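You operate a simulated robot arm through the tools that you are given. There is no shell and no other tool. Be economical: measure what you need, move in short steps, check, and stop when the job is done.

Carry out the task below with a simulated two-armed robot. There is one attempt and no reset: what you move stays moved.

TASK
Pick up the table cleaner bottle with one hand, pass it to the other hand and put it on the good mat. Set down upright: table cleaner bottle.

It is judged by the outcome, as a careful person would: the job done as asked, and still so three seconds after it is handed in. It fails if anything else is knocked over, pushed out of place, dropped, spilled or broken.

THE ROBOT
Two 7-joint arms with two-finger parallel grippers on one trunk, on a base that drives. Base frame: it is fixed to the floor where the robot stands at the start and does not move with it; the origin is under the middle of the robot, x ahead of it, y to its left, z up. Lengths are in mm, angles in rad, forces in N, time in s.
The left shoulder is at the start at [50, 161, 1098], the right one opposite. With the tool pointing down near the work surface each hand reaches from about 240 to 680 mm from the robot's upright axis, wherever it stands, measured 20 degrees to its own side. Places, roughly: GOOD mat (27x21 cm) [880, -1740, 840]. Payload 3.43 kg a hand.
The TCP of each hand is the grasp point between the finger pads, 30 mm short of the fingertips. In the tool frame z runs along the fingers and y along their closing line. The gripper opens to 94 mm. The fingers are 28 mm wide and 10 mm thick; the gripper's body (50 by 96 mm) begins 55 mm behind the TCP.
Orientation is that of the tool frame in the base frame, as a unit quaternion [w, x, y, z]. With the fingers straight down and closing along the base's y, the tool's x points along the base's -x, its y along +y and its z along -z.

THE INTERFACE
- The arms move only by the tool step_arm. It takes "left_series", "right_series" or both (then of equal length, played together; a hand with none holds still); each is a list of rows, each a list of 7 numbers: the turn, a rotation vector about the base's x, y, z in units of 5 degrees (1.0 is 5 degrees), then the shift along the base's x, y, z in units of 30 mm (1.0 is 30 mm), then the opening in per cent of the stroke, from 0 (shut) to 100 (fully open). In form: [[ax, ay, az, x, y, z, grip], ...]. A call has 1 to 12 rows; each row shifts and turns the commanded pose from where the row before left it. A call with a number of a shift or a turn outside -1 to 1 is refused whole. Each row takes 0.2 s and may step no farther than 50 mm and 0.15 rad from the row before; otherwise, or with a gripper value out of range, the whole call is refused. A pose out of reach is approached as far as the arm can. The call stops where the force on the tool passes 40 N (or 10 N more than at its start, if that is more) or the arm is blocked; 0.2 s more then pass. The fingers move at their own pace (about 45 mm/s each) and stop on an object; they squeeze with about 42 N. The grip force told is the motor's: it shows also when the fingers shut on nothing. Time passes only in rows, and 0.2 s behind the last, so rows that do not move let the fingers close. It gives the time, the measured TCP pose, the force on the tool (base axes), the opening and the grip force at its end, in the units of the frame above (readings bear some noise), with the torque about the TCP (base axes, N m) and any sound that the robot's microphone picked up.
- Cameras (640 x 400 px; columns grow to the right, rows downward): "scene" is now at [134.4, -11.3, 1253]; the picture's right is [-0.12, -0.99, 0.00], its down [-0.27, 0.03, -0.96] and it looks along [0.96, -0.11, -0.27] (base axes); focal length 250 px, centre (320, 200). "left" rides on the left gripper at [76, -14, -103] in its tool frame; the picture's right is [0.18, 0.98, 0.00], its down [-0.75, 0.14, -0.64] and it looks along [-0.63, 0.12, 0.77] (tool axes); focal length 243 px, centre (320, 200). "right" rides on the right gripper at [76, 14, -103] in its tool frame; the picture's right is [-0.18, 0.98, 0.00], its down [-0.75, -0.14, -0.64] and it looks along [-0.63, -0.12, 0.77] (tool axes); focal length 243 px, centre (320, 200). There is no depth. A picture from a camera that has moved, and an enlarged one, comes with that camera's place and axes in the base frame and with its lens.
- get_image(camera): a new picture of that camera. It takes no simulated time.
- move_column(by): slides the trunk up (or, below 0, down) by that many mm; the arms and the scene camera ride with it, the base frame stays. It gives what a move gives, with no picture.
- roll_base(legs): drives the robot by 1 to 6 legs, each [ahead, left, turn to the left] in mm, mm and rad, along the robot's own axes; the way and the turn of a leg run together, so that a leg with both is an arc; at most 1500 mm and 3.142 rad a leg. The arms and the cameras ride along, it lands a little off, and it stops where it bumps. It gives what a move gives.
- head_to(pan, tilt): turns the head with the scene camera to pan (to the left, within 1.396 rad either way) and tilt (down, from -0.506 to 1.204), counted from straight ahead of the robot. It gives what a move gives.
- enlarge(camera, box): a new picture of the part [left, top, right, bottom] of that camera's present view, enlarged. It takes no simulated time.
- hand_in(): hands the job in; it is judged then, once.

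Go step by step. Nothing tells you exact positions but the pictures and the camera data: compare them with the known pose of the tool, close in by small moves and look again before you grip or let go. The budget is 120 turns and 88 pictures, counting those below and the enlarged ones. Unless the task says otherwise, let go and move clear before handing in, and close with one line.

The tools are called after "Call:" as a command line: name --argument value ..., lists and objects as JSON in quotes. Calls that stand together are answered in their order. step_arm: Moves the arms, as the interface text tells. Its arguments: {"type":"object","properties":{"left_series":{"type":"array"},"right_series":{"type":"array"}},"required":[]} The other tools are called the same way: move_column (by) slides the trunk up or down; roll_base (legs) drives the base; head_to (pan, tilt) turns the head that bears the scene camera; get_image (camera) takes a picture; enlarge (camera, box) takes an enlarged picture of a part of a camera's view; hand_in () hands the job in.

At the start:

```text
t: 0.0
left_tool_pos: [325.2, 122.2, 1139.0]
left_tcp_rot: [0.0, -0.001, 1.0, 0.0]
left_wrist_force: [0.0, -0.6, 0.0]
left_wrist_torque: [0.02, -0.04, 0.01]
left_opening: 94.0
left_grip_force: 0.1
right_tool_pos: [360.1, -196.2, 1176.9]
right_tcp_rot: [0.0, -0.001, 1.0, -0.001]
right_wrist_force: [0.3, 0.1, 0.3]
right_wrist_torque: [-0.02, -0.01, 0.04]
right_opening: 93.9
right_grip_force: 0.1
trunk travel left (down, up): [-125.0, 142.0]
robot x, y, heading: [-0.0, 1.4, -0.004]
head pan, tilt: [-0.117, 0.272]
```

scene: 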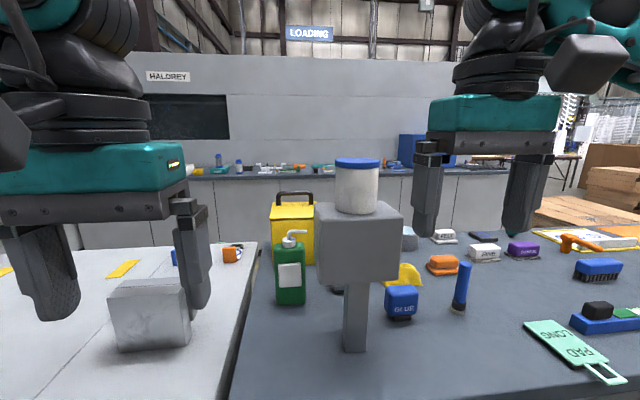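
right: 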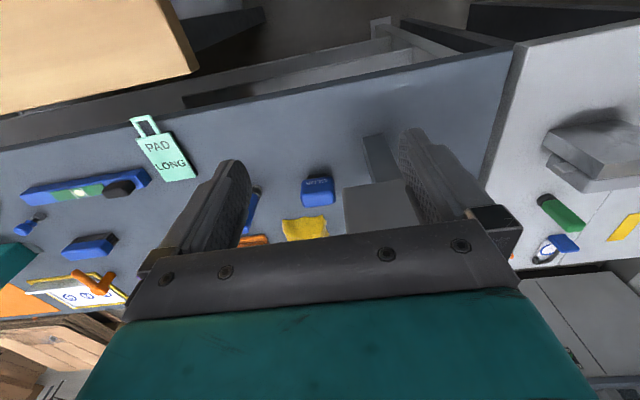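
left: 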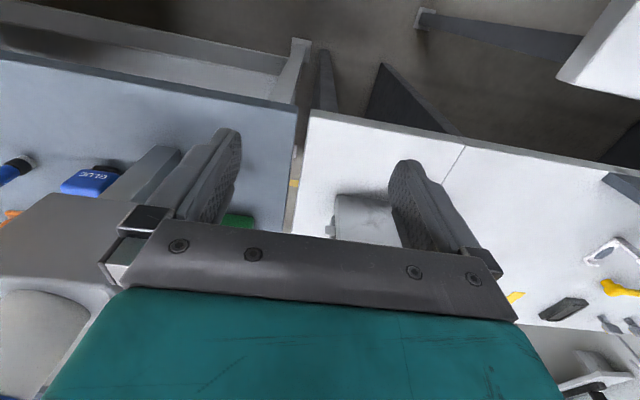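

I see a green pump bottle on the grey table near a pedestal. I'll look closer to identify it and the mats.

Call:
enlarge --camera "scene" --box '[230, 150, 430, 330]'

Call:
head_to --pan -1.0 --tilt 0.35

Call:
get_image --camera "scene"

```text
2.22 times, centred on (330, 240) of scene
camera zoom: at [134.4, -11.3, 1253.0], right [-0.12, -0.99, 0.0], down [-0.27, 0.03, -0.96], along [0.96, -0.11, -0.27], focal length 556 px, centre (298, 111)
```

zoom: 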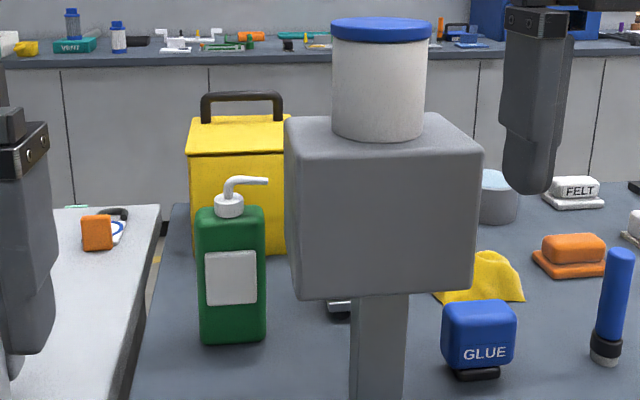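

```text
t: 1.2
left_tool_pos: [324.4, 121.4, 1139.7]
left_tcp_rot: [0.0, -0.001, 1.0, -0.001]
left_wrist_force: [0.6, -0.9, 0.5]
left_wrist_torque: [-0.01, 0.03, -0.02]
left_opening: 94.2
left_grip_force: 0.1
right_tool_pos: [359.7, -196.2, 1176.9]
right_tcp_rot: [0.0, 0.0, 1.0, -0.001]
right_wrist_force: [0.2, -0.3, -0.2]
right_wrist_torque: [-0.03, -0.04, -0.02]
right_opening: 93.8
right_grip_force: 0.0
trunk travel left (down, up): [-125.0, 142.0]
robot x, y, heading: [-0.1, -2.2, 0.003]
head pan, tilt: [-1.0, 0.351]
```

```text
83 pictures are left
camera scene: at [92.0, -78.7, 1245.6], right [-0.84, -0.54, 0.0], down [-0.19, 0.29, -0.94], along [0.51, -0.79, -0.34], focal length 250 px, centre (320, 200)
```

scene: 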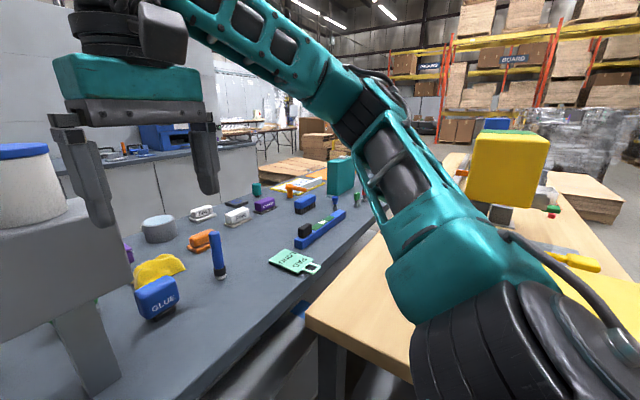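

The green bottle is a candidate but unlabelled here. I look left and around for other bottles.

Call:
head_to --pan 0.7 --tilt 0.4

Call:
get_image --camera "scene"

Call:
head_to --pan -0.35 --tilt 0.3

Call:
enlarge --camera "scene" --box '[200, 100, 520, 300]'

```text
t: 2.9
left_tool_pos: [324.6, 121.2, 1139.4]
left_tcp_rot: [0.0, 0.0, 1.0, -0.001]
left_wrist_force: [0.2, -0.2, 0.4]
left_wrist_torque: [0.01, -0.01, 0.01]
left_opening: 94.0
left_grip_force: 0.1
right_tool_pos: [360.6, -194.6, 1176.9]
right_tcp_rot: [0.0, 0.0, 1.0, 0.0]
right_wrist_force: [0.1, -0.2, -0.2]
right_wrist_torque: [0.01, 0.01, -0.01]
right_opening: 93.8
right_grip_force: 0.0
trunk travel left (down, up): [-125.0, 142.0]
robot x, y, heading: [0.2, -1.3, 0.001]
head pan, tilt: [0.7, 0.4]
```

```text
82 pictures are left
camera scene: at [112.5, 59.2, 1241.0], right [0.64, -0.77, 0.0], down [-0.3, -0.25, -0.92], along [0.7, 0.59, -0.39], focal length 250 px, centre (320, 200)
```

scene: 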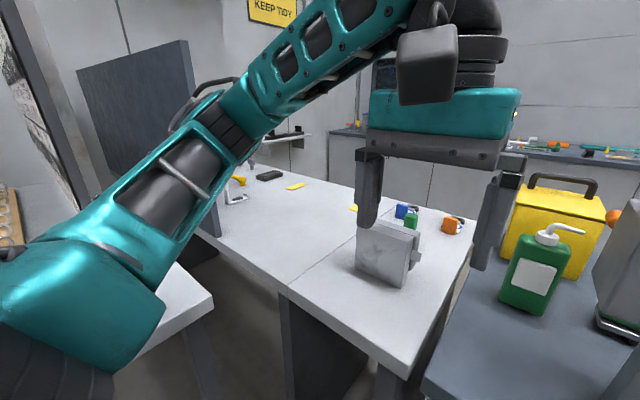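

```text
t: 4.2
left_tool_pos: [325.6, 122.1, 1139.4]
left_tcp_rot: [-0.001, -0.001, 1.0, -0.002]
left_wrist_force: [-0.2, -0.2, 0.0]
left_wrist_torque: [0.02, -0.01, 0.0]
left_opening: 94.1
left_grip_force: 0.1
right_tool_pos: [359.4, -196.7, 1176.3]
right_tcp_rot: [0.001, 0.0, 1.0, 0.0]
right_wrist_force: [-0.2, 0.3, -0.5]
right_wrist_torque: [-0.01, 0.0, 0.0]
right_opening: 94.2
right_grip_force: 0.1
trunk travel left (down, up): [-125.0, 142.0]
robot x, y, heading: [-0.6, -0.2, 0.001]
head pan, tilt: [-0.351, 0.3]
```

```text
2.00 times, centred on (360, 200) of scene
camera zoom: at [129.3, -32.4, 1250.3], right [-0.34, -0.94, 0.0], down [-0.28, 0.1, -0.96], along [0.9, -0.33, -0.3], focal length 500 px, centre (240, 200)
```

zoom: 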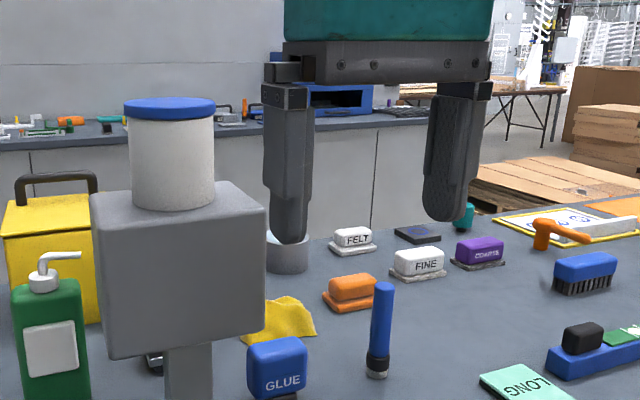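

The green pump bottle near (680, 5) must be the cleaner. The good mat is far right, and a wooden table is near my right side, so I need a map of that side.

Call:
enlarge --camera "scene" --box '[440, 120, 640, 300]'

Call:
head_to --pan -1.396 --tilt 0.6

Call:
get_image --camera "scene"

Call:
head_to --pan -0.8 --tilt 0.2

Call:
enlarge --camera "scene" --box '[220, 100, 540, 300]'

```text
2.22 times, centred on (540, 210) of scene
camera zoom: at [129.3, -32.4, 1250.3], right [-0.34, -0.94, 0.0], down [-0.28, 0.1, -0.96], along [0.9, -0.33, -0.3], focal length 556 px, centre (-169, 178)
```

zoom: 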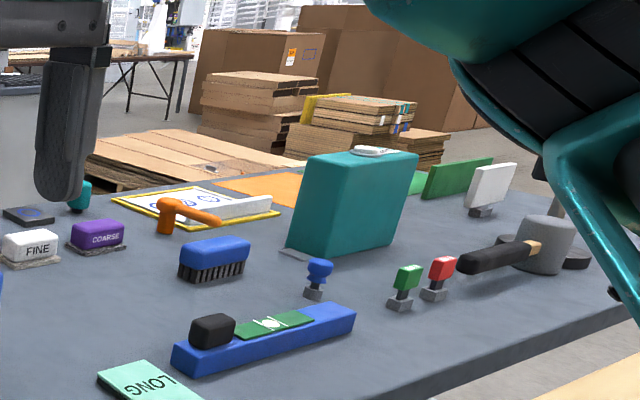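

```text
t: 5.5
left_tool_pos: [324.9, 120.8, 1140.1]
left_tcp_rot: [0.0, -0.001, 1.0, -0.001]
left_wrist_force: [0.5, 0.1, 1.0]
left_wrist_torque: [0.02, 0.0, -0.02]
left_opening: 94.0
left_grip_force: 0.1
right_tool_pos: [359.1, -197.6, 1176.9]
right_tcp_rot: [0.0, 0.0, 1.0, 0.001]
right_wrist_force: [-0.3, -0.1, 0.2]
right_wrist_torque: [-0.03, -0.01, 0.03]
right_opening: 93.7
right_grip_force: 0.0
trunk travel left (down, up): [-125.0, 142.0]
robot x, y, heading: [0.1, 3.1, -0.001]
head pan, tilt: [-1.396, 0.6]
```

```text
79 pictures are left
camera scene: at [57.0, -87.4, 1222.8], right [-0.98, -0.17, 0.0], down [-0.1, 0.56, -0.83], along [0.14, -0.81, -0.56], focal length 250 px, centre (320, 200)
```

scene: 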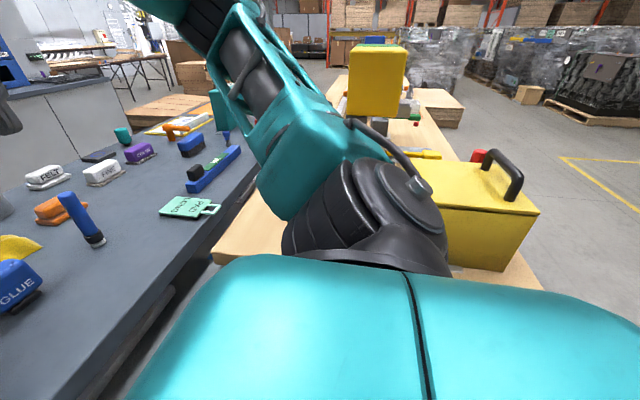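

```text
t: 6.5
left_tool_pos: [324.3, 120.5, 1140.2]
left_tcp_rot: [0.0, -0.001, 1.0, -0.001]
left_wrist_force: [-0.4, 0.3, 0.5]
left_wrist_torque: [-0.04, 0.02, 0.0]
left_opening: 93.8
left_grip_force: 0.1
right_tool_pos: [359.3, -196.8, 1175.8]
right_tcp_rot: [0.0, 0.001, 1.0, 0.0]
right_wrist_force: [-0.1, -1.1, -0.2]
right_wrist_torque: [0.0, 0.02, 0.01]
right_opening: 94.1
right_grip_force: 0.0
trunk travel left (down, up): [-125.0, 142.0]
robot x, y, heading: [0.8, -1.9, -0.004]
head pan, tilt: [-0.799, 0.201]
```

```text
2.00 times, centred on (380, 200) of scene
camera zoom: at [106.5, -67.3, 1259.5], right [-0.72, -0.7, 0.0], down [-0.14, 0.14, -0.98], along [0.68, -0.7, -0.2], focal length 500 px, centre (200, 200)
```

zoom: 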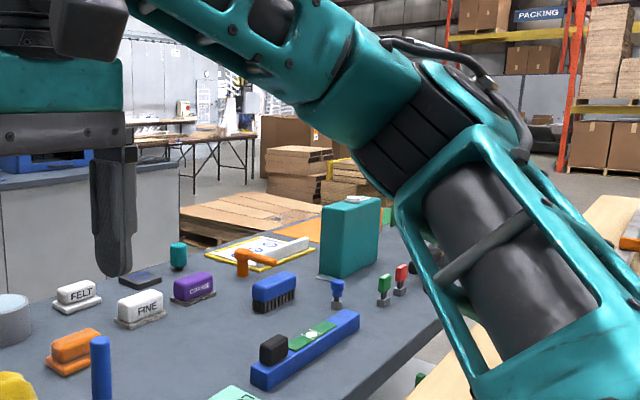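

The plan: the left hand takes the bottle from the left (fingers pointing -y, closing along x), clear of the stand with the can. First I tilt the left hand forward, high up.

Call:
step_arm --left_series '[[0, -1, 0, 0.5, 0.2, 0, 100], [0, -1, 0, 0.5, 0.2, 0, 100], [0, -1, 0, 0.5, 0.2, 0, 100], [0, -1, 0, 0.5, 0.2, 0, 100], [0, -1, 0, 0.5, 0.2, 0, 100], [0, -1, 0, 0.5, 0.2, 0, 100], [0, -1, 0, 0.5, 0.2, 0, 100], [0, -1, 0, 0.5, 0.2, 0, 100], [0, -1, 0, 0.5, 0.2, 0, 100], [0, -1, 0, 0.5, 0.2, 0, 100], [0, -1, 0, 0.5, 0.2, 0, 100], [0, -1, 0, 0.5, 0.2, 0, 100]]'

Call:
head_to --pan 0.0 --tilt 0.5

Call:
get_image --camera "left"

Call:
get_image --camera "scene"

```text
t: 9.1
left_tool_pos: [504.4, 193.6, 1137.1]
left_tcp_rot: [0.5, 0.0, 0.866, 0.0]
left_wrist_force: [-0.5, -0.1, -0.2]
left_wrist_torque: [-0.02, -0.03, 0.03]
left_opening: 93.8
left_grip_force: 0.1
right_tool_pos: [360.7, -196.7, 1177.3]
right_tcp_rot: [0.0, 0.001, 1.0, 0.0]
right_wrist_force: [0.3, -0.4, 0.3]
right_wrist_torque: [0.04, -0.02, -0.01]
right_opening: 93.9
right_grip_force: 0.1
trunk travel left (down, up): [-125.0, 142.0]
robot x, y, heading: [-0.1, 1.7, 0.003]
head pan, tilt: [-0.799, 0.201]
```

```text
t: 10.2
left_tool_pos: [503.8, 193.3, 1138.1]
left_tcp_rot: [0.499, -0.001, 0.867, 0.0]
left_wrist_force: [-0.2, -0.4, 0.3]
left_wrist_torque: [0.0, -0.03, -0.01]
left_opening: 94.0
left_grip_force: 0.2
right_tool_pos: [359.6, -196.6, 1176.7]
right_tcp_rot: [0.0, 0.0, 1.0, -0.001]
right_wrist_force: [-0.1, -0.3, 1.0]
right_wrist_torque: [0.01, 0.0, 0.03]
right_opening: 93.9
right_grip_force: 0.0
trunk travel left (down, up): [-125.0, 142.0]
robot x, y, heading: [-2.9, 3.4, 0.003]
head pan, tilt: [0.0, 0.499]
```

```text
77 pictures are left
camera left: at [377.5, 178.1, 1123.6], right [-0.09, 0.98, -0.16], down [-0.18, 0.14, 0.97], along [0.98, 0.12, 0.16], focal length 243 px, centre (320, 200)
```

left: 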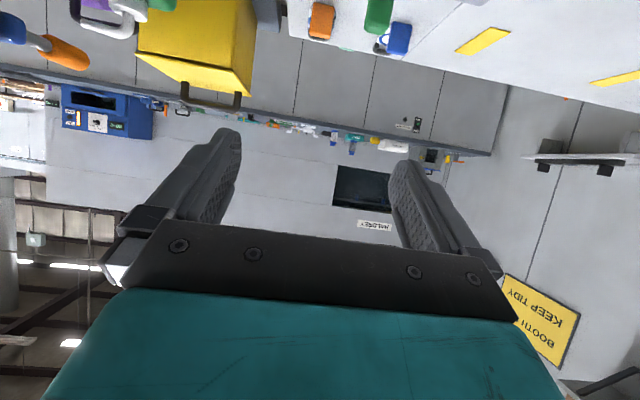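

```text
76 pictures are left
camera scene: at [132.6, -0.5, 1231.9], right [0.0, -1.0, 0.0], down [-0.48, 0.0, -0.88], along [0.88, 0.0, -0.48], focal length 250 px, centre (320, 200)
```

scene: 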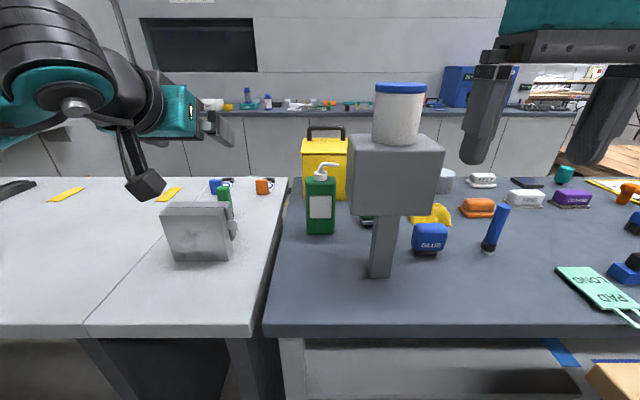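

The bottle stands at about x 665–715, y −40..34, body top z≈993. Now I yaw the left hand to point right (−y) high up, clear of the grey block at (580, 270).

Call:
step_arm --left_series '[[0, 0, -1, 0.35, 0, 0, 100], [0, 0, -1, 0.35, 0, 0, 100], [0, 0, -1, 0.35, 0, 0, 100], [0, 0, -1, 0.35, 0, 0, 100], [0, 0, -1, 0.35, 0, 0, 100], [0, 0, -1, 0.35, 0, 0, 100], [0, 0, -1, 0.35, 0, 0, 100], [0, 0, -1, 0.35, 0, 0, 100], [0, 0, -1, 0.35, 0, 0, 100]]'

Call:
step_arm --left_series '[[0, 0, -1, 0.35, 0, 0, 100], [0, 0, -1, 0.35, 0, 0, 100], [0, 0, -1, 0.35, 0, 0, 100], [0, 0, -1, 0.35, 0, 0, 100], [0, 0, -1, 0.35, 0, 0, 100], [0, 0, -1, 0.35, 0, 0, 100], [0, 0, -1, 0.35, 0, 0, 100], [0, 0, -1, 0.35, 0, 0, 100], [0, 0, -1, 0.35, 0, 0, 100]]'

Call:
get_image --camera "left"

Call:
get_image --camera "scene"

```text
t: 12.2
left_tool_pos: [578.7, 193.9, 1139.7]
left_tcp_rot: [0.477, 0.26, 0.826, -0.151]
left_wrist_force: [-0.5, 0.2, 0.0]
left_wrist_torque: [0.02, -0.01, 0.01]
left_opening: 94.0
left_grip_force: 0.1
left hand out of reach, approached as far as the arm can: row 8, 9
right_tool_pos: [359.7, -196.2, 1176.9]
right_tcp_rot: [-0.001, -0.001, 1.0, 0.0]
right_wrist_force: [-0.1, 0.5, -0.4]
right_wrist_torque: [0.0, 0.05, 0.0]
right_opening: 93.9
right_grip_force: 0.0
trunk travel left (down, up): [-125.0, 142.0]
robot x, y, heading: [-2.2, -2.7, -0.001]
head pan, tilt: [0.0, 0.499]
```

```text
t: 14.2
left_tool_pos: [578.4, 193.3, 1139.3]
left_tcp_rot: [0.476, 0.26, 0.826, -0.151]
left_wrist_force: [0.2, 0.0, -0.7]
left_wrist_torque: [0.0, 0.01, 0.01]
left_opening: 93.9
left_grip_force: 0.1
left hand out of reach, approached as far as the arm can: row 1, 2, 3, 4, 5, 6, 7, 8, 9
right_tool_pos: [359.3, -195.9, 1176.5]
right_tcp_rot: [0.0, 0.0, 1.0, 0.001]
right_wrist_force: [-0.2, -0.4, 0.5]
right_wrist_torque: [0.02, -0.01, 0.01]
right_opening: 94.1
right_grip_force: 0.1
trunk travel left (down, up): [-125.0, 142.0]
robot x, y, heading: [2.0, 0.5, -0.002]
head pan, tilt: [0.0, 0.499]
```

```text
75 pictures are left
camera left: at [466.9, 253.5, 1124.2], right [0.49, 0.86, -0.16], down [-0.06, 0.22, 0.97], along [0.87, -0.47, 0.16], focal length 243 px, centre (320, 200)
```

left: 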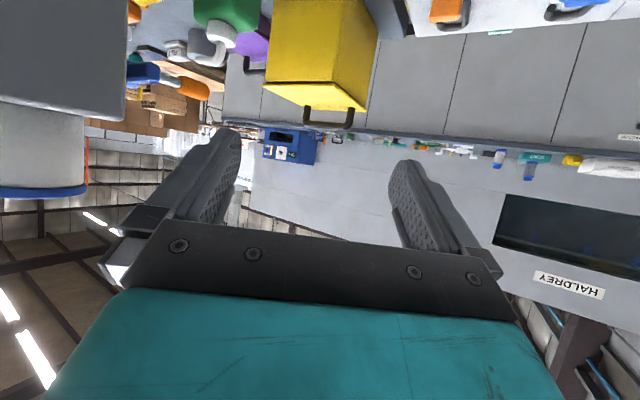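

```text
74 pictures are left
camera scene: at [132.6, -0.4, 1231.9], right [0.0, -1.0, 0.0], down [-0.48, 0.0, -0.88], along [0.88, 0.0, -0.48], focal length 250 px, centre (320, 200)
```

scene: 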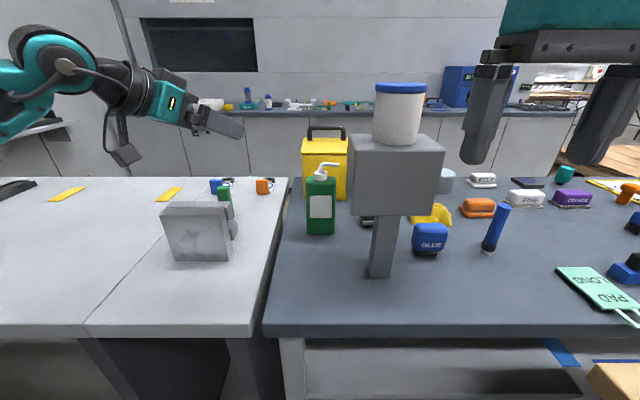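

The sideways pose is out of reach. Alternative: take the bottle from above near its shoulder with a slight forward tilt, closing along y, behind the stand; the right hand later takes the lower body. I undo the yaw and check base clearance to the table.

Call:
step_arm --left_series '[[0, 0, 1, 0, -0.5, 0.3, 100], [0, 0, 1, 0, -0.5, 0.3, 100], [0, 0, 1, 0, -0.5, 0.3, 100], [0, 0, 1, 0, -0.5, 0.3, 100], [0, 0, 1, 0, -0.5, 0.3, 100], [0, 0, 1, 0, -0.5, 0.3, 100], [0, 0, 1, 0, 0, 0.3, 100]]'

Call:
step_arm --left_series '[[0, 1, 0, 0, 0, 0, 100], [0, 1, 0, 0, 0, 0, 100], [0, 1, 0, 0, 0, 0, 100], [0, 1, 0, 0, 0, 0, 100], [0, 1, 0, 0, 0, 0, 100], [0, 1, 0, 0, 0, 0, 100], [0, 1, 0, 0, 0, 0, 100]]'

Call:
get_image --camera "left"

Call:
head_to --pan 0.0 --tilt 1.2

Call:
get_image --camera "scene"

```text
t: 15.8
left_tool_pos: [578.4, 103.1, 1201.9]
left_tcp_rot: [0.5, -0.001, 0.866, 0.0]
left_wrist_force: [-0.4, -0.1, 0.1]
left_wrist_torque: [0.01, -0.01, -0.01]
left_opening: 93.9
left_grip_force: 0.0
right_tool_pos: [359.8, -197.2, 1175.9]
right_tcp_rot: [0.0, 0.001, 1.0, 0.0]
right_wrist_force: [-0.3, 0.2, -0.6]
right_wrist_torque: [0.01, 0.0, 0.0]
right_opening: 94.1
right_grip_force: 0.1
trunk travel left (down, up): [-125.0, 142.0]
robot x, y, heading: [0.1, -2.6, -0.003]
head pan, tilt: [0.0, 0.499]
```

```text
t: 17.4
left_tool_pos: [578.8, 103.6, 1202.9]
left_tcp_rot: [0.215, 0.001, 0.977, -0.002]
left_wrist_force: [-1.0, 0.9, 0.1]
left_wrist_torque: [0.0, -0.01, -0.03]
left_opening: 93.9
left_grip_force: 0.1
right_tool_pos: [359.5, -196.8, 1176.9]
right_tcp_rot: [0.0, 0.0, 1.0, 0.0]
right_wrist_force: [0.0, -0.6, -0.7]
right_wrist_torque: [-0.05, -0.02, -0.01]
right_opening: 94.1
right_grip_force: 0.1
trunk travel left (down, up): [-125.0, 142.0]
robot x, y, heading: [-2.5, -2.9, 0.003]
head pan, tilt: [0.0, 0.499]
```

```text
73 pictures are left
camera left: at [465.9, 88.5, 1263.5], right [-0.17, 0.98, -0.08], down [0.41, 0.14, 0.9], along [0.9, 0.12, -0.43], focal length 243 px, centre (320, 200)
```

left: 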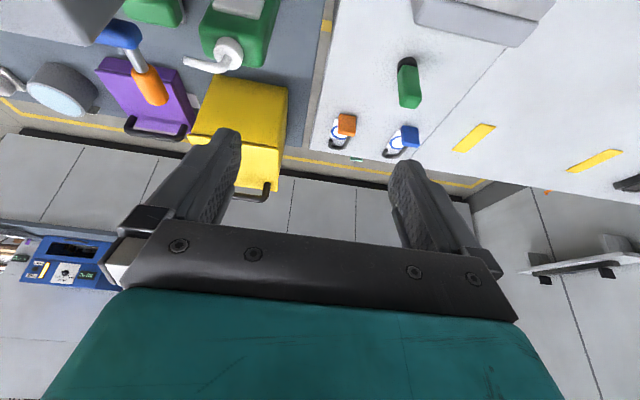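

```text
t: 18.5
left_tool_pos: [577.6, 103.8, 1202.1]
left_tcp_rot: [0.217, 0.0, 0.976, -0.002]
left_wrist_force: [-0.5, -0.4, -0.1]
left_wrist_torque: [0.0, 0.05, -0.01]
left_opening: 94.3
left_grip_force: 0.0
right_tool_pos: [359.1, -196.5, 1176.8]
right_tcp_rot: [0.0, 0.001, 1.0, 0.001]
right_wrist_force: [0.2, 0.1, -0.5]
right_wrist_torque: [0.01, 0.01, 0.01]
right_opening: 93.9
right_grip_force: 0.1
trunk travel left (down, up): [-125.0, 142.0]
robot x, y, heading: [0.4, -0.9, 0.001]
head pan, tilt: [0.0, 1.201]
```

```text
72 pictures are left
camera scene: at [97.6, -0.4, 1178.2], right [0.0, -1.0, 0.0], down [-0.93, 0.0, -0.36], along [0.36, 0.0, -0.93], focal length 250 px, centre (320, 200)
```

scene: 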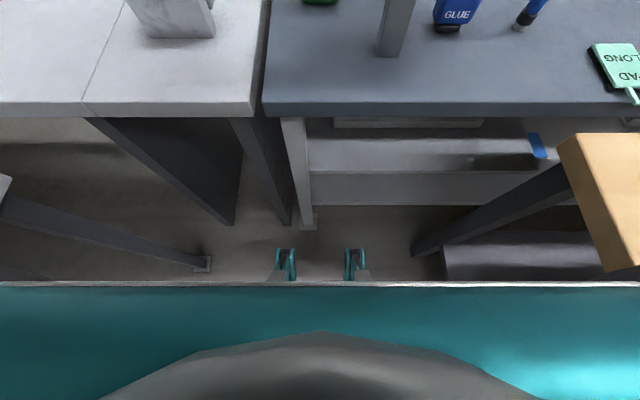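

There is room to drive ~60 mm forward (base front ~300, table edge 387). First I draw the right hand back so it stays clear of the can, then roll forward and look.

Call:
step_arm --right_series '[[0, 0, 0, -0.5, -0.5, 0.5, 100], [0, 0, 0, -0.5, -0.5, 0.5, 100], [0, 0, 0, -0.5, -0.5, 0.5, 100], [0, 0, 0, -0.5, -0.5, 0.5, 100]]'

Call:
roll_base --legs '[[60, 0, 0]]'

Call:
head_to --pan 0.0 --tilt 0.5

Call:
enlarge --camera "scene" --box '[220, 60, 480, 320]'

Call:
get_image --camera "left"

```text
t: 19.5
left_tool_pos: [577.9, 103.0, 1202.9]
left_tcp_rot: [0.216, -0.001, 0.976, 0.0]
left_wrist_force: [0.8, -0.1, -0.3]
left_wrist_torque: [0.0, 0.01, 0.0]
left_opening: 94.1
left_grip_force: 0.0
right_tool_pos: [297.7, -256.9, 1237.2]
right_tcp_rot: [0.0, 0.001, 1.0, 0.0]
right_wrist_force: [-0.3, 0.0, -1.0]
right_wrist_torque: [-0.03, -0.02, 0.01]
right_opening: 94.0
right_grip_force: 0.1
trunk travel left (down, up): [-125.0, 142.0]
robot x, y, heading: [4.4, 0.8, 0.002]
head pan, tilt: [0.0, 1.201]
```

```text
t: 20.5
left_tool_pos: [637.5, 104.4, 1202.3]
left_tcp_rot: [0.216, 0.001, 0.976, -0.001]
left_wrist_force: [0.6, 0.2, 0.0]
left_wrist_torque: [-0.02, 0.0, 0.01]
left_opening: 94.1
left_grip_force: 0.1
right_tool_pos: [360.0, -258.2, 1236.7]
right_tcp_rot: [-0.001, 0.0, 1.0, 0.0]
right_wrist_force: [0.4, 0.1, 0.0]
right_wrist_torque: [-0.02, 0.04, -0.01]
right_opening: 94.0
right_grip_force: 0.0
trunk travel left (down, up): [-125.0, 142.0]
robot x, y, heading: [58.9, -2.3, 0.002]
head pan, tilt: [0.0, 1.201]
```

```text
t: 21.6
left_tool_pos: [637.6, 104.1, 1202.6]
left_tcp_rot: [0.216, 0.001, 0.976, -0.001]
left_wrist_force: [0.4, 0.6, -0.7]
left_wrist_torque: [0.0, 0.0, 0.0]
left_opening: 94.0
left_grip_force: 0.0
right_tool_pos: [359.5, -257.7, 1238.0]
right_tcp_rot: [0.001, 0.0, 1.0, 0.0]
right_wrist_force: [-0.7, 0.1, 0.3]
right_wrist_torque: [0.0, 0.01, 0.0]
right_opening: 93.9
right_grip_force: 0.1
trunk travel left (down, up): [-125.0, 142.0]
robot x, y, heading: [57.9, 1.5, -0.003]
head pan, tilt: [0.0, 0.499]
```

```text
1.54 times, centred on (350, 190) of scene
camera zoom: at [192.1, -0.4, 1231.8], right [0.0, -1.0, 0.0], down [-0.48, 0.0, -0.88], along [0.88, 0.0, -0.48], focal length 385 px, centre (274, 215)
```

zoom: 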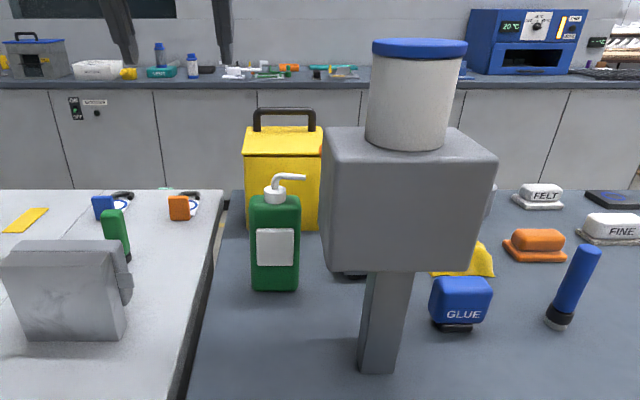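

```text
70 pictures are left
camera left: at [525.4, 88.5, 1263.3], right [-0.17, 0.98, -0.08], down [0.41, 0.14, 0.9], along [0.9, 0.12, -0.43], focal length 243 px, centre (320, 200)
```

left: 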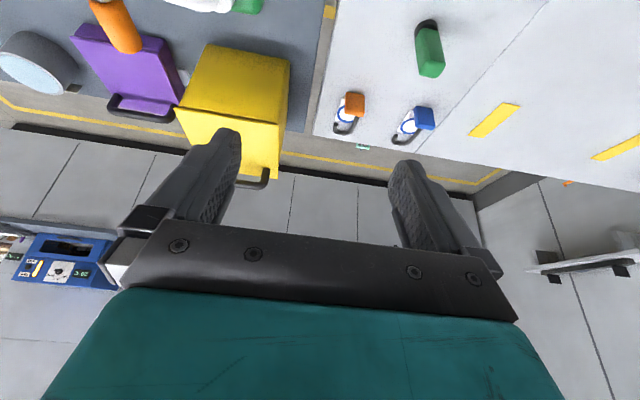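

I want a better fix on the bottle's depth and height, so I move the left hand back and over to line up with it, staying high.

Call:
step_arm --left_series '[[0, 0, 0, -0.6, -0.8, 0, 100], [0, 0, 0, -0.6, -0.8, 0, 100], [0, 0, 0, -0.6, -0.8, 0, 100], [0, 0, 0, -0.6, -0.8, 0, 100]]'

Call:
get_image --camera "left"

Call:
get_image --camera "scene"

```text
t: 22.6
left_tool_pos: [564.4, 5.4, 1203.0]
left_tcp_rot: [0.216, 0.0, 0.976, -0.001]
left_wrist_force: [0.5, -0.3, -0.2]
left_wrist_torque: [-0.01, -0.02, -0.02]
left_opening: 94.1
left_grip_force: 0.1
right_tool_pos: [358.6, -257.0, 1237.3]
right_tcp_rot: [0.0, 0.001, 1.0, 0.0]
right_wrist_force: [0.6, 0.0, -1.2]
right_wrist_torque: [0.0, -0.01, -0.01]
right_opening: 93.9
right_grip_force: 0.0
trunk travel left (down, up): [-125.0, 142.0]
robot x, y, heading: [58.7, -1.5, -0.0]
head pan, tilt: [0.0, 0.499]
```

```text
69 pictures are left
camera left: at [452.5, -8.1, 1264.2], right [-0.17, 0.98, -0.08], down [0.41, 0.14, 0.9], along [0.9, 0.12, -0.43], focal length 243 px, centre (320, 200)
```

left: 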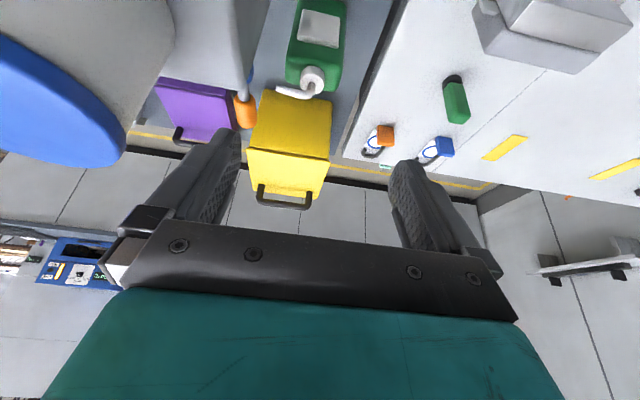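

```text
68 pictures are left
camera scene: at [191.9, -0.8, 1231.9], right [0.0, -1.0, 0.0], down [-0.48, 0.0, -0.88], along [0.88, 0.0, -0.48], focal length 250 px, centre (320, 200)
```

scene: 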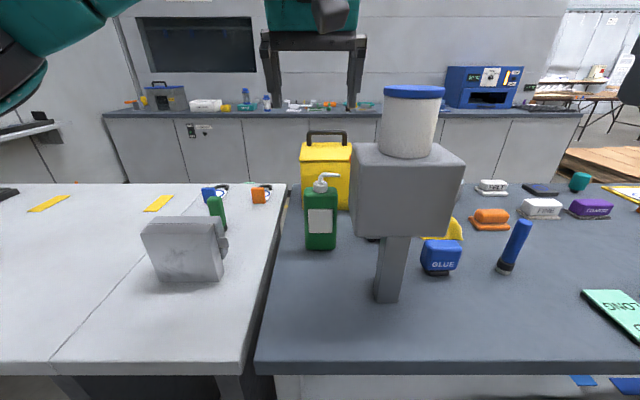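

Call:
enlarge --camera "left" --box '[260, 0, 380, 110]'

Call:
enlarge --camera "scene" --box '[290, 160, 370, 260]'

```text
3.64 times, centred on (320, 55) of left
camera zoom: at [452.5, -8.1, 1264.2], right [-0.17, 0.98, -0.08], down [0.41, 0.14, 0.9], along [0.9, 0.12, -0.43], focal length 882 px, centre (320, 727)
```

zoom: 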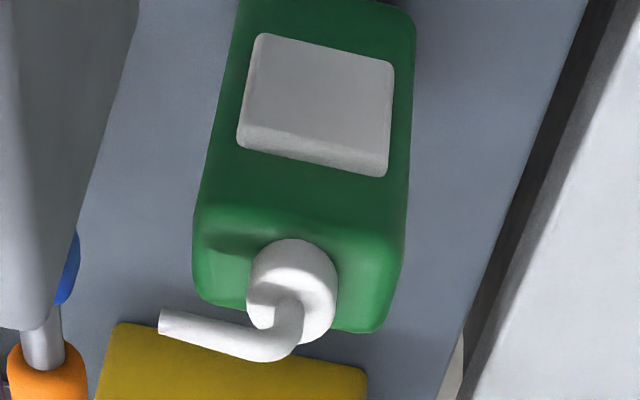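

```text
4.00 times, centred on (330, 210) of scene
camera zoom: at [191.9, -0.8, 1231.9], right [0.0, -1.0, 0.0], down [-0.48, 0.0, -0.88], along [0.88, 0.0, -0.48], focal length 1001 px, centre (280, 160)
```

zoom: 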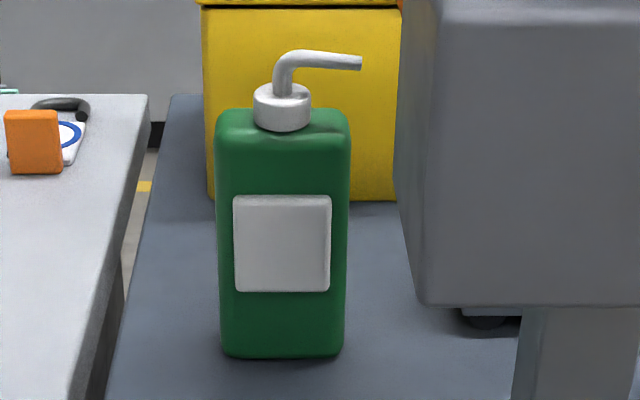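

Triangulated: bottle centre ≈ (662, −2), 70 × 44 mm, table z≈860, shoulder z≈993, pump top ≈1039. The stand head (x 450–595, y<−41, z 1042+) is in the way of a frontal hand, so I try a tool-down pose yawed 90°, then tilt it.

Call:
step_arm --left_series '[[0, 1, 0, 0, 0.9, 0, 100], [0, 1, 0, 0, 0.9, 0, 100], [0, 1, 0, 0, 0.9, 0, 100], [0, 1, 0, 0, 0.9, 0, 100], [0, 1, 0, 0, 0.9, 0, 100]]'

Call:
step_arm --left_series '[[0, 0, -1, 0, 0, 0, 100], [0, 0, -1, 0, 0, 0, 100], [0, 0, -1, 0, 0, 0, 100], [0, 0, -1, 0, 0, 0, 100], [0, 0, -1, 0, 0, 0, 100], [0, 0, -1, 0, 0, 0, 100], [0, 0, -1, 0, 0, 0, 100], [0, 0, -1, 0, 0, 0, 100], [0, 0, -1, 0, 0, 0, 100]]'

Call:
step_arm --left_series '[[0, 0, -1, 0, 0, 0, 100], [0, 0, -1, 0, 0, 0, 100], [0, 0, -1, 0, 0, 0, 100], [0, 0, -1, 0, 0, 0, 100], [0, 0, -1, 0, 0, 0, 100], [0, 0, -1, 0, 0, 0, 100], [0, 0, -1, 0, 0, 0, 100], [0, 0, -1, 0, 0, 0, 100], [0, 0, -1, 0, 0, 0, 100]]'

```text
t: 23.8
left_tool_pos: [565.5, 143.0, 1201.8]
left_tcp_rot: [-0.001, 0.0, 1.0, -0.002]
left_wrist_force: [0.0, -0.1, -0.6]
left_wrist_torque: [0.0, 0.0, 0.04]
left_opening: 93.9
left_grip_force: 0.1
right_tool_pos: [358.3, -256.3, 1237.7]
right_tcp_rot: [0.0, 0.001, 1.0, 0.0]
right_wrist_force: [-0.6, 0.0, 0.0]
right_wrist_torque: [-0.02, -0.02, 0.01]
right_opening: 93.8
right_grip_force: 0.2
trunk travel left (down, up): [-125.0, 142.0]
robot x, y, heading: [57.6, -0.6, -0.001]
head pan, tilt: [0.0, 0.499]
```

```text
t: 25.8
left_tool_pos: [534.1, 131.2, 1183.2]
left_tcp_rot: [0.0, 0.382, 0.924, 0.0]
left_wrist_force: [0.0, -0.4, -0.5]
left_wrist_torque: [0.0, 0.02, -0.03]
left_opening: 93.9
left_grip_force: 0.0
left hand out of reach, approached as far as the arm can: row 7, 8, 9
right_tool_pos: [358.7, -257.4, 1236.7]
right_tcp_rot: [0.0, 0.001, 1.0, 0.0]
right_wrist_force: [0.6, 0.4, 0.2]
right_wrist_torque: [0.01, -0.04, 0.01]
right_opening: 94.1
right_grip_force: 0.1
trunk travel left (down, up): [-125.0, 142.0]
robot x, y, heading: [64.4, -0.6, 0.003]
head pan, tilt: [0.0, 0.499]
```

```text
t: 27.8
left_tool_pos: [370.5, 59.5, 1118.3]
left_tcp_rot: [0.0, 0.706, 0.708, -0.001]
left_wrist_force: [-0.1, -0.7, -0.1]
left_wrist_torque: [-0.05, 0.01, 0.0]
left_opening: 94.0
left_grip_force: 0.1
left hand out of reach, approached as far as the arm can: row 1, 2, 3, 4, 5, 6, 7, 8, 9
right_tool_pos: [358.8, -257.2, 1236.4]
right_tcp_rot: [0.0, -0.001, 1.0, 0.0]
right_wrist_force: [0.7, -0.2, -0.4]
right_wrist_torque: [-0.02, 0.02, 0.0]
right_opening: 93.8
right_grip_force: 0.1
trunk travel left (down, up): [-125.0, 142.0]
robot x, y, heading: [58.4, 2.6, 0.005]
head pan, tilt: [0.0, 0.499]
```

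Yawing −90° pulls the hand in, so that side is limited. I turn back and try +90° instead.

Call:
step_arm --left_series '[[0, 0, 1, 0, 0, 0, 100], [0, 0, 1, 0, 0, 0, 100], [0, 0, 1, 0, 0, 0, 100], [0, 0, 1, 0, 0, 0, 100], [0, 0, 1, 0, 0, 0, 100], [0, 0, 1, 0, 0, 0, 100], [0, 0, 1, 0, 0, 0, 100], [0, 0, 1, 0, 0, 0, 100], [0, 0, 1, 0, 0, 0, 100], [0, 0, 1, 0, 0, 0, 100], [0, 0, 1, 0, 0, 0, 100], [0, 0, 1, 0, 0, 0, 100]]'

Call:
step_arm --left_series '[[0, 0, 1, 0, 0, 0, 100], [0, 0, 1, 0, 0, 0, 100], [0, 0, 1, 0, 0, 0, 100], [0, 0, 1, 0, 0, 0, 100], [0, 0, 1, 0, 0, 0, 100], [0, 0, 1, 0, 0, 0, 100], [0, 0, 1, 0, 0, 0, 100], [0, 0, 1, 0, 0, 0, 100], [0, 0, 1, 0, 0, 0, 100], [0, 0, 1, 0, 0, 0, 100], [0, 0, 1, 0, 0, 0, 100], [0, 0, 1, 0, 0, 0, 100]]'

Call:
step_arm --left_series '[[0, 0, 1, 0, 0, 0, 100], [0, 0, 1, 0, 0, 0, 100], [0, 0, 1, 0, 0, 0, 100], [0, 0, 1, 0, 0, 0, 100], [0, 0, 1, 0, 0, 0, 100], [0, 0, 1, 0, 0, 0, 100], [0, 0, 1, 0, 0, 0, 100], [0, 0, 1, 0, 0, 0, 100], [0, 0, 1, 0, 0, 0, 100], [0, 0, 1, 0, 0, 0, 100], [0, 0, 1, 0, 0, 0, 100], [0, 0, 1, 0, 0, 0, 100]]'

```text
t: 30.4
left_tool_pos: [371.1, 60.2, 1118.4]
left_tcp_rot: [0.0, 0.257, 0.966, 0.0]
left_wrist_force: [0.2, 1.0, 0.0]
left_wrist_torque: [0.02, 0.0, -0.02]
left_opening: 93.9
left_grip_force: 0.1
right_tool_pos: [360.0, -256.5, 1237.9]
right_tcp_rot: [0.001, 0.0, 1.0, 0.001]
right_wrist_force: [0.7, 1.5, -0.1]
right_wrist_torque: [0.0, -0.01, 0.01]
right_opening: 93.9
right_grip_force: 0.0
trunk travel left (down, up): [-125.0, 142.0]
robot x, y, heading: [59.8, -1.1, -0.002]
head pan, tilt: [0.0, 0.499]
```

```text
t: 33.0
left_tool_pos: [371.8, 61.0, 1118.3]
left_tcp_rot: [0.001, -0.26, 0.966, 0.0]
left_wrist_force: [-0.2, -0.4, -0.5]
left_wrist_torque: [-0.01, 0.03, 0.04]
left_opening: 94.0
left_grip_force: 0.1
right_tool_pos: [358.6, -257.9, 1236.5]
right_tcp_rot: [0.0, 0.0, 1.0, 0.0]
right_wrist_force: [0.5, 0.3, -0.3]
right_wrist_torque: [0.01, -0.01, 0.02]
right_opening: 94.2
right_grip_force: 0.0
trunk travel left (down, up): [-125.0, 142.0]
robot x, y, heading: [60.5, 1.4, 0.005]
head pan, tilt: [0.0, 0.499]
```

```text
t: 35.6
left_tool_pos: [372.2, 60.4, 1118.9]
left_tcp_rot: [0.0, 0.708, -0.707, 0.001]
left_wrist_force: [0.1, -0.6, -0.2]
left_wrist_torque: [0.04, 0.0, 0.01]
left_opening: 94.0
left_grip_force: 0.1
right_tool_pos: [359.7, -257.6, 1236.8]
right_tcp_rot: [0.0, 0.0, 1.0, 0.0]
right_wrist_force: [-0.4, 0.2, -0.5]
right_wrist_torque: [0.0, -0.01, 0.01]
right_opening: 93.8
right_grip_force: 0.0
trunk travel left (down, up): [-125.0, 142.0]
robot x, y, heading: [62.6, -2.1, -0.001]
head pan, tilt: [0.0, 0.499]
```

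+90° works. Now move out toward the bottle, keeping left (y≈150).

Call:
step_arm --left_series '[[0, 0, 0, 0, 1, 0.3, 100], [0, 0, 0, 0.2, 1, 0.3, 100], [0, 0, 0, 1, 1, 0.3, 100], [0, 0, 0, 1, 0, 0.3, 100], [0, 0, 0, 1, 0, 0, 100], [0, 0, 0, 1, 0, 0, 100], [0, 0, 0, 1, 0, 0, 100], [0, 0, 0, 1, 0, 0, 100], [0, 0, 0, 1, 0, 0, 100], [0, 0, 0, 1, 0, 0, 100]]'

Call:
step_arm --left_series '[[-1, 0, 0, 0.3, 0, 0, 100], [-1, 0, 0, 0.3, 0, 0, 100], [-1, 0, 0, 0.3, 0, 0, 100], [-1, 0, 0, 0.2, 0, 0, 100], [-1, 0, 0, 0, 0, 0, 100], [-1, 0, 0, 0, 0, 0, 100], [-1, 0, 0, 0, 0, 0, 100]]'

Call:
get_image --camera "left"

Call:
get_image --camera "scene"

```text
t: 37.8
left_tool_pos: [619.6, 149.8, 1153.3]
left_tcp_rot: [0.0, -0.707, 0.708, 0.0]
left_wrist_force: [0.1, -0.7, 0.9]
left_wrist_torque: [0.01, -0.02, 0.02]
left_opening: 93.9
left_grip_force: 0.0
right_tool_pos: [359.6, -257.1, 1236.3]
right_tcp_rot: [0.0, -0.001, 1.0, 0.0]
right_wrist_force: [0.1, -0.6, -0.3]
right_wrist_torque: [0.02, -0.03, 0.02]
right_opening: 93.9
right_grip_force: 0.0
trunk travel left (down, up): [-125.0, 142.0]
robot x, y, heading: [55.9, -0.4, -0.003]
head pan, tilt: [0.0, 0.499]
```

```text
t: 39.4
left_tool_pos: [651.3, 150.5, 1155.3]
left_tcp_rot: [0.214, 0.674, -0.674, 0.215]
left_wrist_force: [0.6, 0.3, 0.0]
left_wrist_torque: [-0.03, 0.01, 0.0]
left_opening: 93.8
left_grip_force: 0.1
right_tool_pos: [358.7, -257.7, 1237.8]
right_tcp_rot: [0.0, 0.0, 1.0, 0.0]
right_wrist_force: [0.5, -0.1, 0.0]
right_wrist_torque: [0.01, -0.02, 0.02]
right_opening: 93.9
right_grip_force: 0.0
trunk travel left (down, up): [-125.0, 142.0]
robot x, y, heading: [62.9, 1.2, 0.001]
head pan, tilt: [0.0, 0.499]
```

```text
65 pictures are left
camera left: at [664.5, 146.3, 1282.4], right [-0.98, -0.15, 0.1], down [-0.14, 0.99, 0.09], along [-0.12, 0.07, -0.99], focal length 243 px, centre (320, 200)
```

left: 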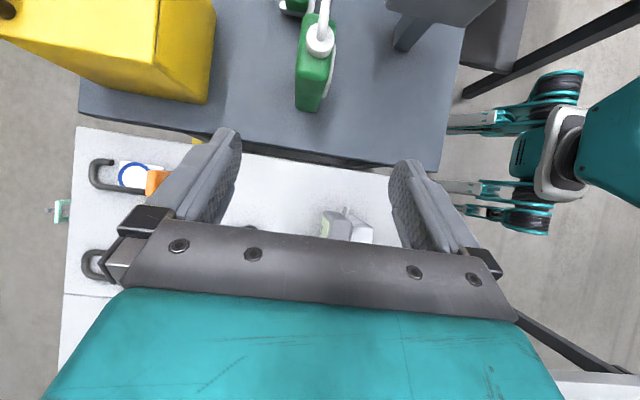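

```text
64 pictures are left
camera scene: at [192.1, -0.2, 1231.9], right [0.0, -1.0, 0.0], down [-0.48, 0.0, -0.88], along [0.88, 0.0, -0.48], focal length 250 px, centre (320, 200)
```

scene: 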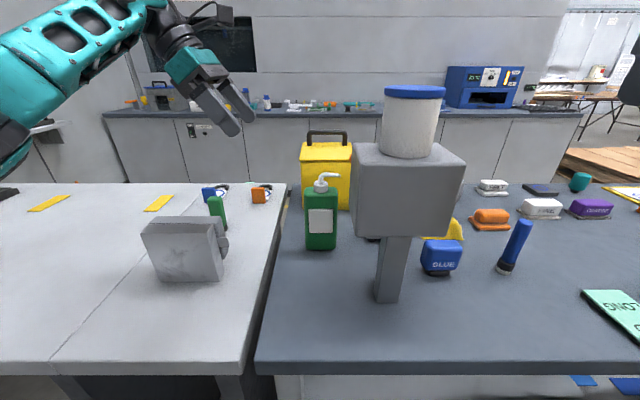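

Tilted pose works well and the cap reads at (658, −6). There is something green hidden behind the stand; I'll look at it before choosing.

Call:
enlarge --camera "left" --box '[260, 0, 400, 120]'

Call:
step_arm --left_series '[[-1, 0, 0, 0, 0, 0, 100], [-1, 0, 0, 0, 0, 0, 100], [0, 0, 0, 0, -0.8, 0, 100], [0, 0, 0, 0, -0.8, 0, 100]]'

Call:
get_image --camera "left"

```text
3.33 times, centred on (330, 60) of left
camera zoom: at [664.5, 146.3, 1282.4], right [-0.98, -0.15, 0.1], down [-0.14, 0.99, 0.09], along [-0.12, 0.07, -0.99], focal length 809 px, centre (287, 667)
```

zoom: 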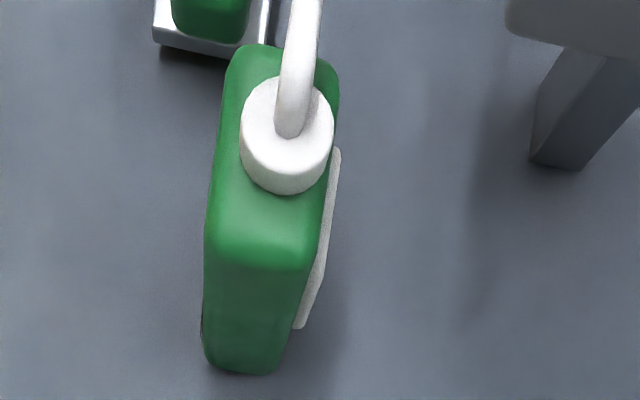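

```text
t: 40.4
left_tool_pos: [650.0, 102.4, 1154.0]
left_tcp_rot: [0.271, 0.654, -0.652, 0.271]
left_wrist_force: [-0.1, -0.7, 0.0]
left_wrist_torque: [-0.02, 0.02, 0.01]
left_opening: 94.0
left_grip_force: 0.1
right_tool_pos: [358.8, -258.3, 1237.4]
right_tcp_rot: [-0.001, 0.0, 1.0, 0.001]
right_wrist_force: [0.8, 0.1, 1.2]
right_wrist_torque: [0.0, 0.0, 0.02]
right_opening: 94.2
right_grip_force: 0.1
trunk travel left (down, up): [-125.0, 142.0]
robot x, y, heading: [56.0, -3.6, 0.002]
head pan, tilt: [0.0, 0.499]
```

```text
62 pictures are left
camera left: at [664.9, 119.7, 1280.0], right [-0.98, -0.13, 0.13], down [-0.14, 0.99, -0.08], along [-0.12, -0.1, -0.99], focal length 243 px, centre (320, 200)
```

left: 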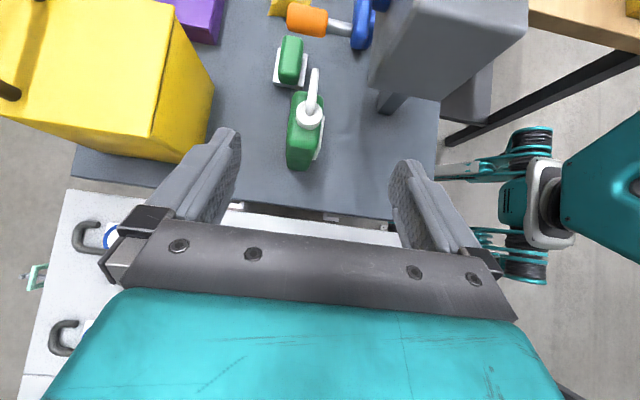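

The other item is just a sanding block on a tray; the pump bottle is the target. I lower the left hand to the start of a diagonal approach.

Call:
step_arm --left_series '[[0, 0, 0, 0.15, 0, -0.9, 100], [0, 0, 0, 0.15, 0, -0.9, 100], [0, 0, 0, 0, 0, -0.9, 100], [0, 0, 0, 0, 0, -0.8, 100]]'

Call:
get_image --camera "left"

Call:
get_image --camera "scene"

```text
t: 41.4
left_tool_pos: [659.4, 104.5, 1049.7]
left_tcp_rot: [0.27, 0.654, -0.653, 0.271]
left_wrist_force: [-0.7, 0.3, 0.6]
left_wrist_torque: [0.01, -0.01, -0.04]
left_opening: 93.9
left_grip_force: 0.0
right_tool_pos: [360.6, -256.9, 1237.0]
right_tcp_rot: [0.0, 0.0, 1.0, 0.0]
right_wrist_force: [0.1, -0.2, 0.3]
right_wrist_torque: [-0.03, -0.03, 0.02]
right_opening: 94.0
right_grip_force: 0.1
trunk travel left (down, up): [-125.0, 142.0]
robot x, y, heading: [59.1, -1.3, 0.001]
head pan, tilt: [0.0, 0.499]
```

```text
61 pictures are left
camera left: at [674.6, 121.7, 1174.7], right [-0.98, -0.13, 0.13], down [-0.14, 0.99, -0.08], along [-0.12, -0.1, -0.99], focal length 243 px, centre (320, 200)
```

left: 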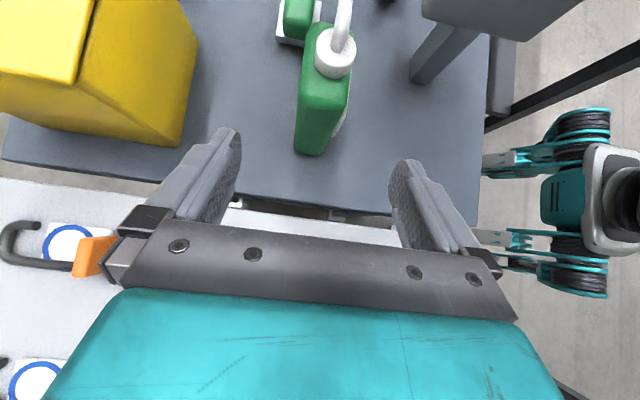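

```text
60 pictures are left
camera scene: at [192.2, -0.3, 1231.9], right [0.0, -1.0, 0.0], down [-0.48, 0.0, -0.88], along [0.88, 0.0, -0.48], focal length 250 px, centre (320, 200)
```

scene: 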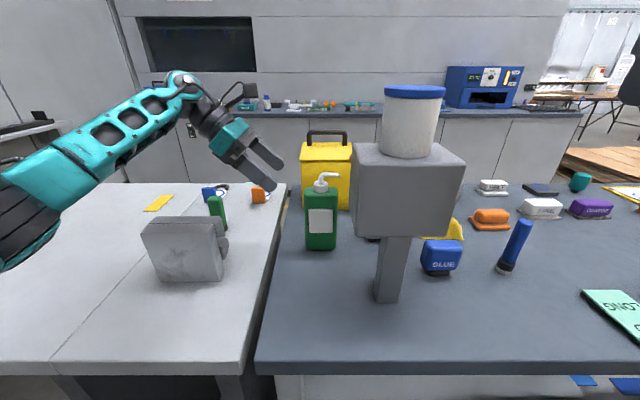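

The forearm would pass low over the grey block, so I raise the trunk first to lift the elbow, then lower the hand again.

Call:
move_column --by 135

Call:
step_arm --left_series '[[0, 0, 0, 0, 0, -0.9, 100], [0, 0, 0, 0, 0, -0.9, 100], [0, 0, 0, 0, 0, -0.9, 100], [0, 0, 0, 0, 0, -0.9, 100], [0, 0, 0, 0, 0, -0.9, 100]]'

Call:
head_to --pan 0.2 --tilt 0.6

Call:
get_image --camera "scene"

```text
t: 43.0
left_tool_pos: [660.2, 104.7, 1185.3]
left_tcp_rot: [0.27, 0.654, -0.653, 0.271]
left_wrist_force: [0.4, 0.8, 0.1]
left_wrist_torque: [0.03, 0.01, -0.02]
left_opening: 94.0
left_grip_force: 0.0
right_tool_pos: [360.0, -257.1, 1371.7]
right_tcp_rot: [0.0, -0.001, 1.0, 0.0]
right_wrist_force: [0.4, 0.4, -0.2]
right_wrist_torque: [-0.02, -0.02, 0.0]
right_opening: 94.0
right_grip_force: 0.2
trunk travel left (down, up): [-260.0, 7.0]
robot x, y, heading: [59.0, -1.7, 0.002]
head pan, tilt: [0.0, 0.499]
```

```text
t: 44.2
left_tool_pos: [660.7, 104.8, 1048.6]
left_tcp_rot: [-0.27, -0.653, 0.653, -0.271]
left_wrist_force: [0.6, -0.4, 0.1]
left_wrist_torque: [0.01, -0.02, 0.0]
left_opening: 94.0
left_grip_force: 0.0
right_tool_pos: [359.9, -257.6, 1372.5]
right_tcp_rot: [0.0, -0.001, 1.0, 0.0]
right_wrist_force: [0.0, -0.7, 0.3]
right_wrist_torque: [0.0, 0.0, 0.0]
right_opening: 94.0
right_grip_force: 0.0
trunk travel left (down, up): [-260.0, 7.0]
robot x, y, heading: [60.9, 1.6, -0.002]
head pan, tilt: [0.0, 0.499]
```

```text
t: 44.9
left_tool_pos: [659.8, 104.1, 1049.1]
left_tcp_rot: [0.271, 0.654, -0.653, 0.271]
left_wrist_force: [0.4, 0.8, 0.2]
left_wrist_torque: [-0.02, -0.01, 0.01]
left_opening: 93.9
left_grip_force: 0.1
right_tool_pos: [358.6, -256.6, 1372.3]
right_tcp_rot: [0.0, -0.001, 1.0, 0.0]
right_wrist_force: [0.5, -0.8, 0.3]
right_wrist_torque: [0.01, -0.04, 0.0]
right_opening: 94.0
right_grip_force: 0.0
trunk travel left (down, up): [-260.0, 7.0]
robot x, y, heading: [56.9, 0.6, -0.002]
head pan, tilt: [0.201, 0.6]
```

```text
59 pictures are left
camera scene: at [187.7, 17.1, 1357.8], right [0.2, -0.98, 0.0], down [-0.55, -0.11, -0.83], along [0.81, 0.16, -0.56], focal length 250 px, centre (320, 200)
```

scene: 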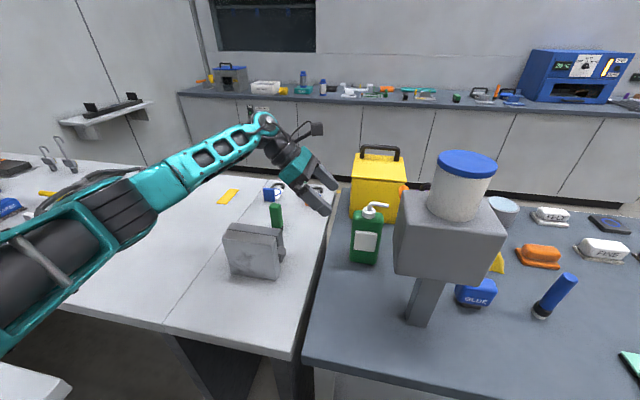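

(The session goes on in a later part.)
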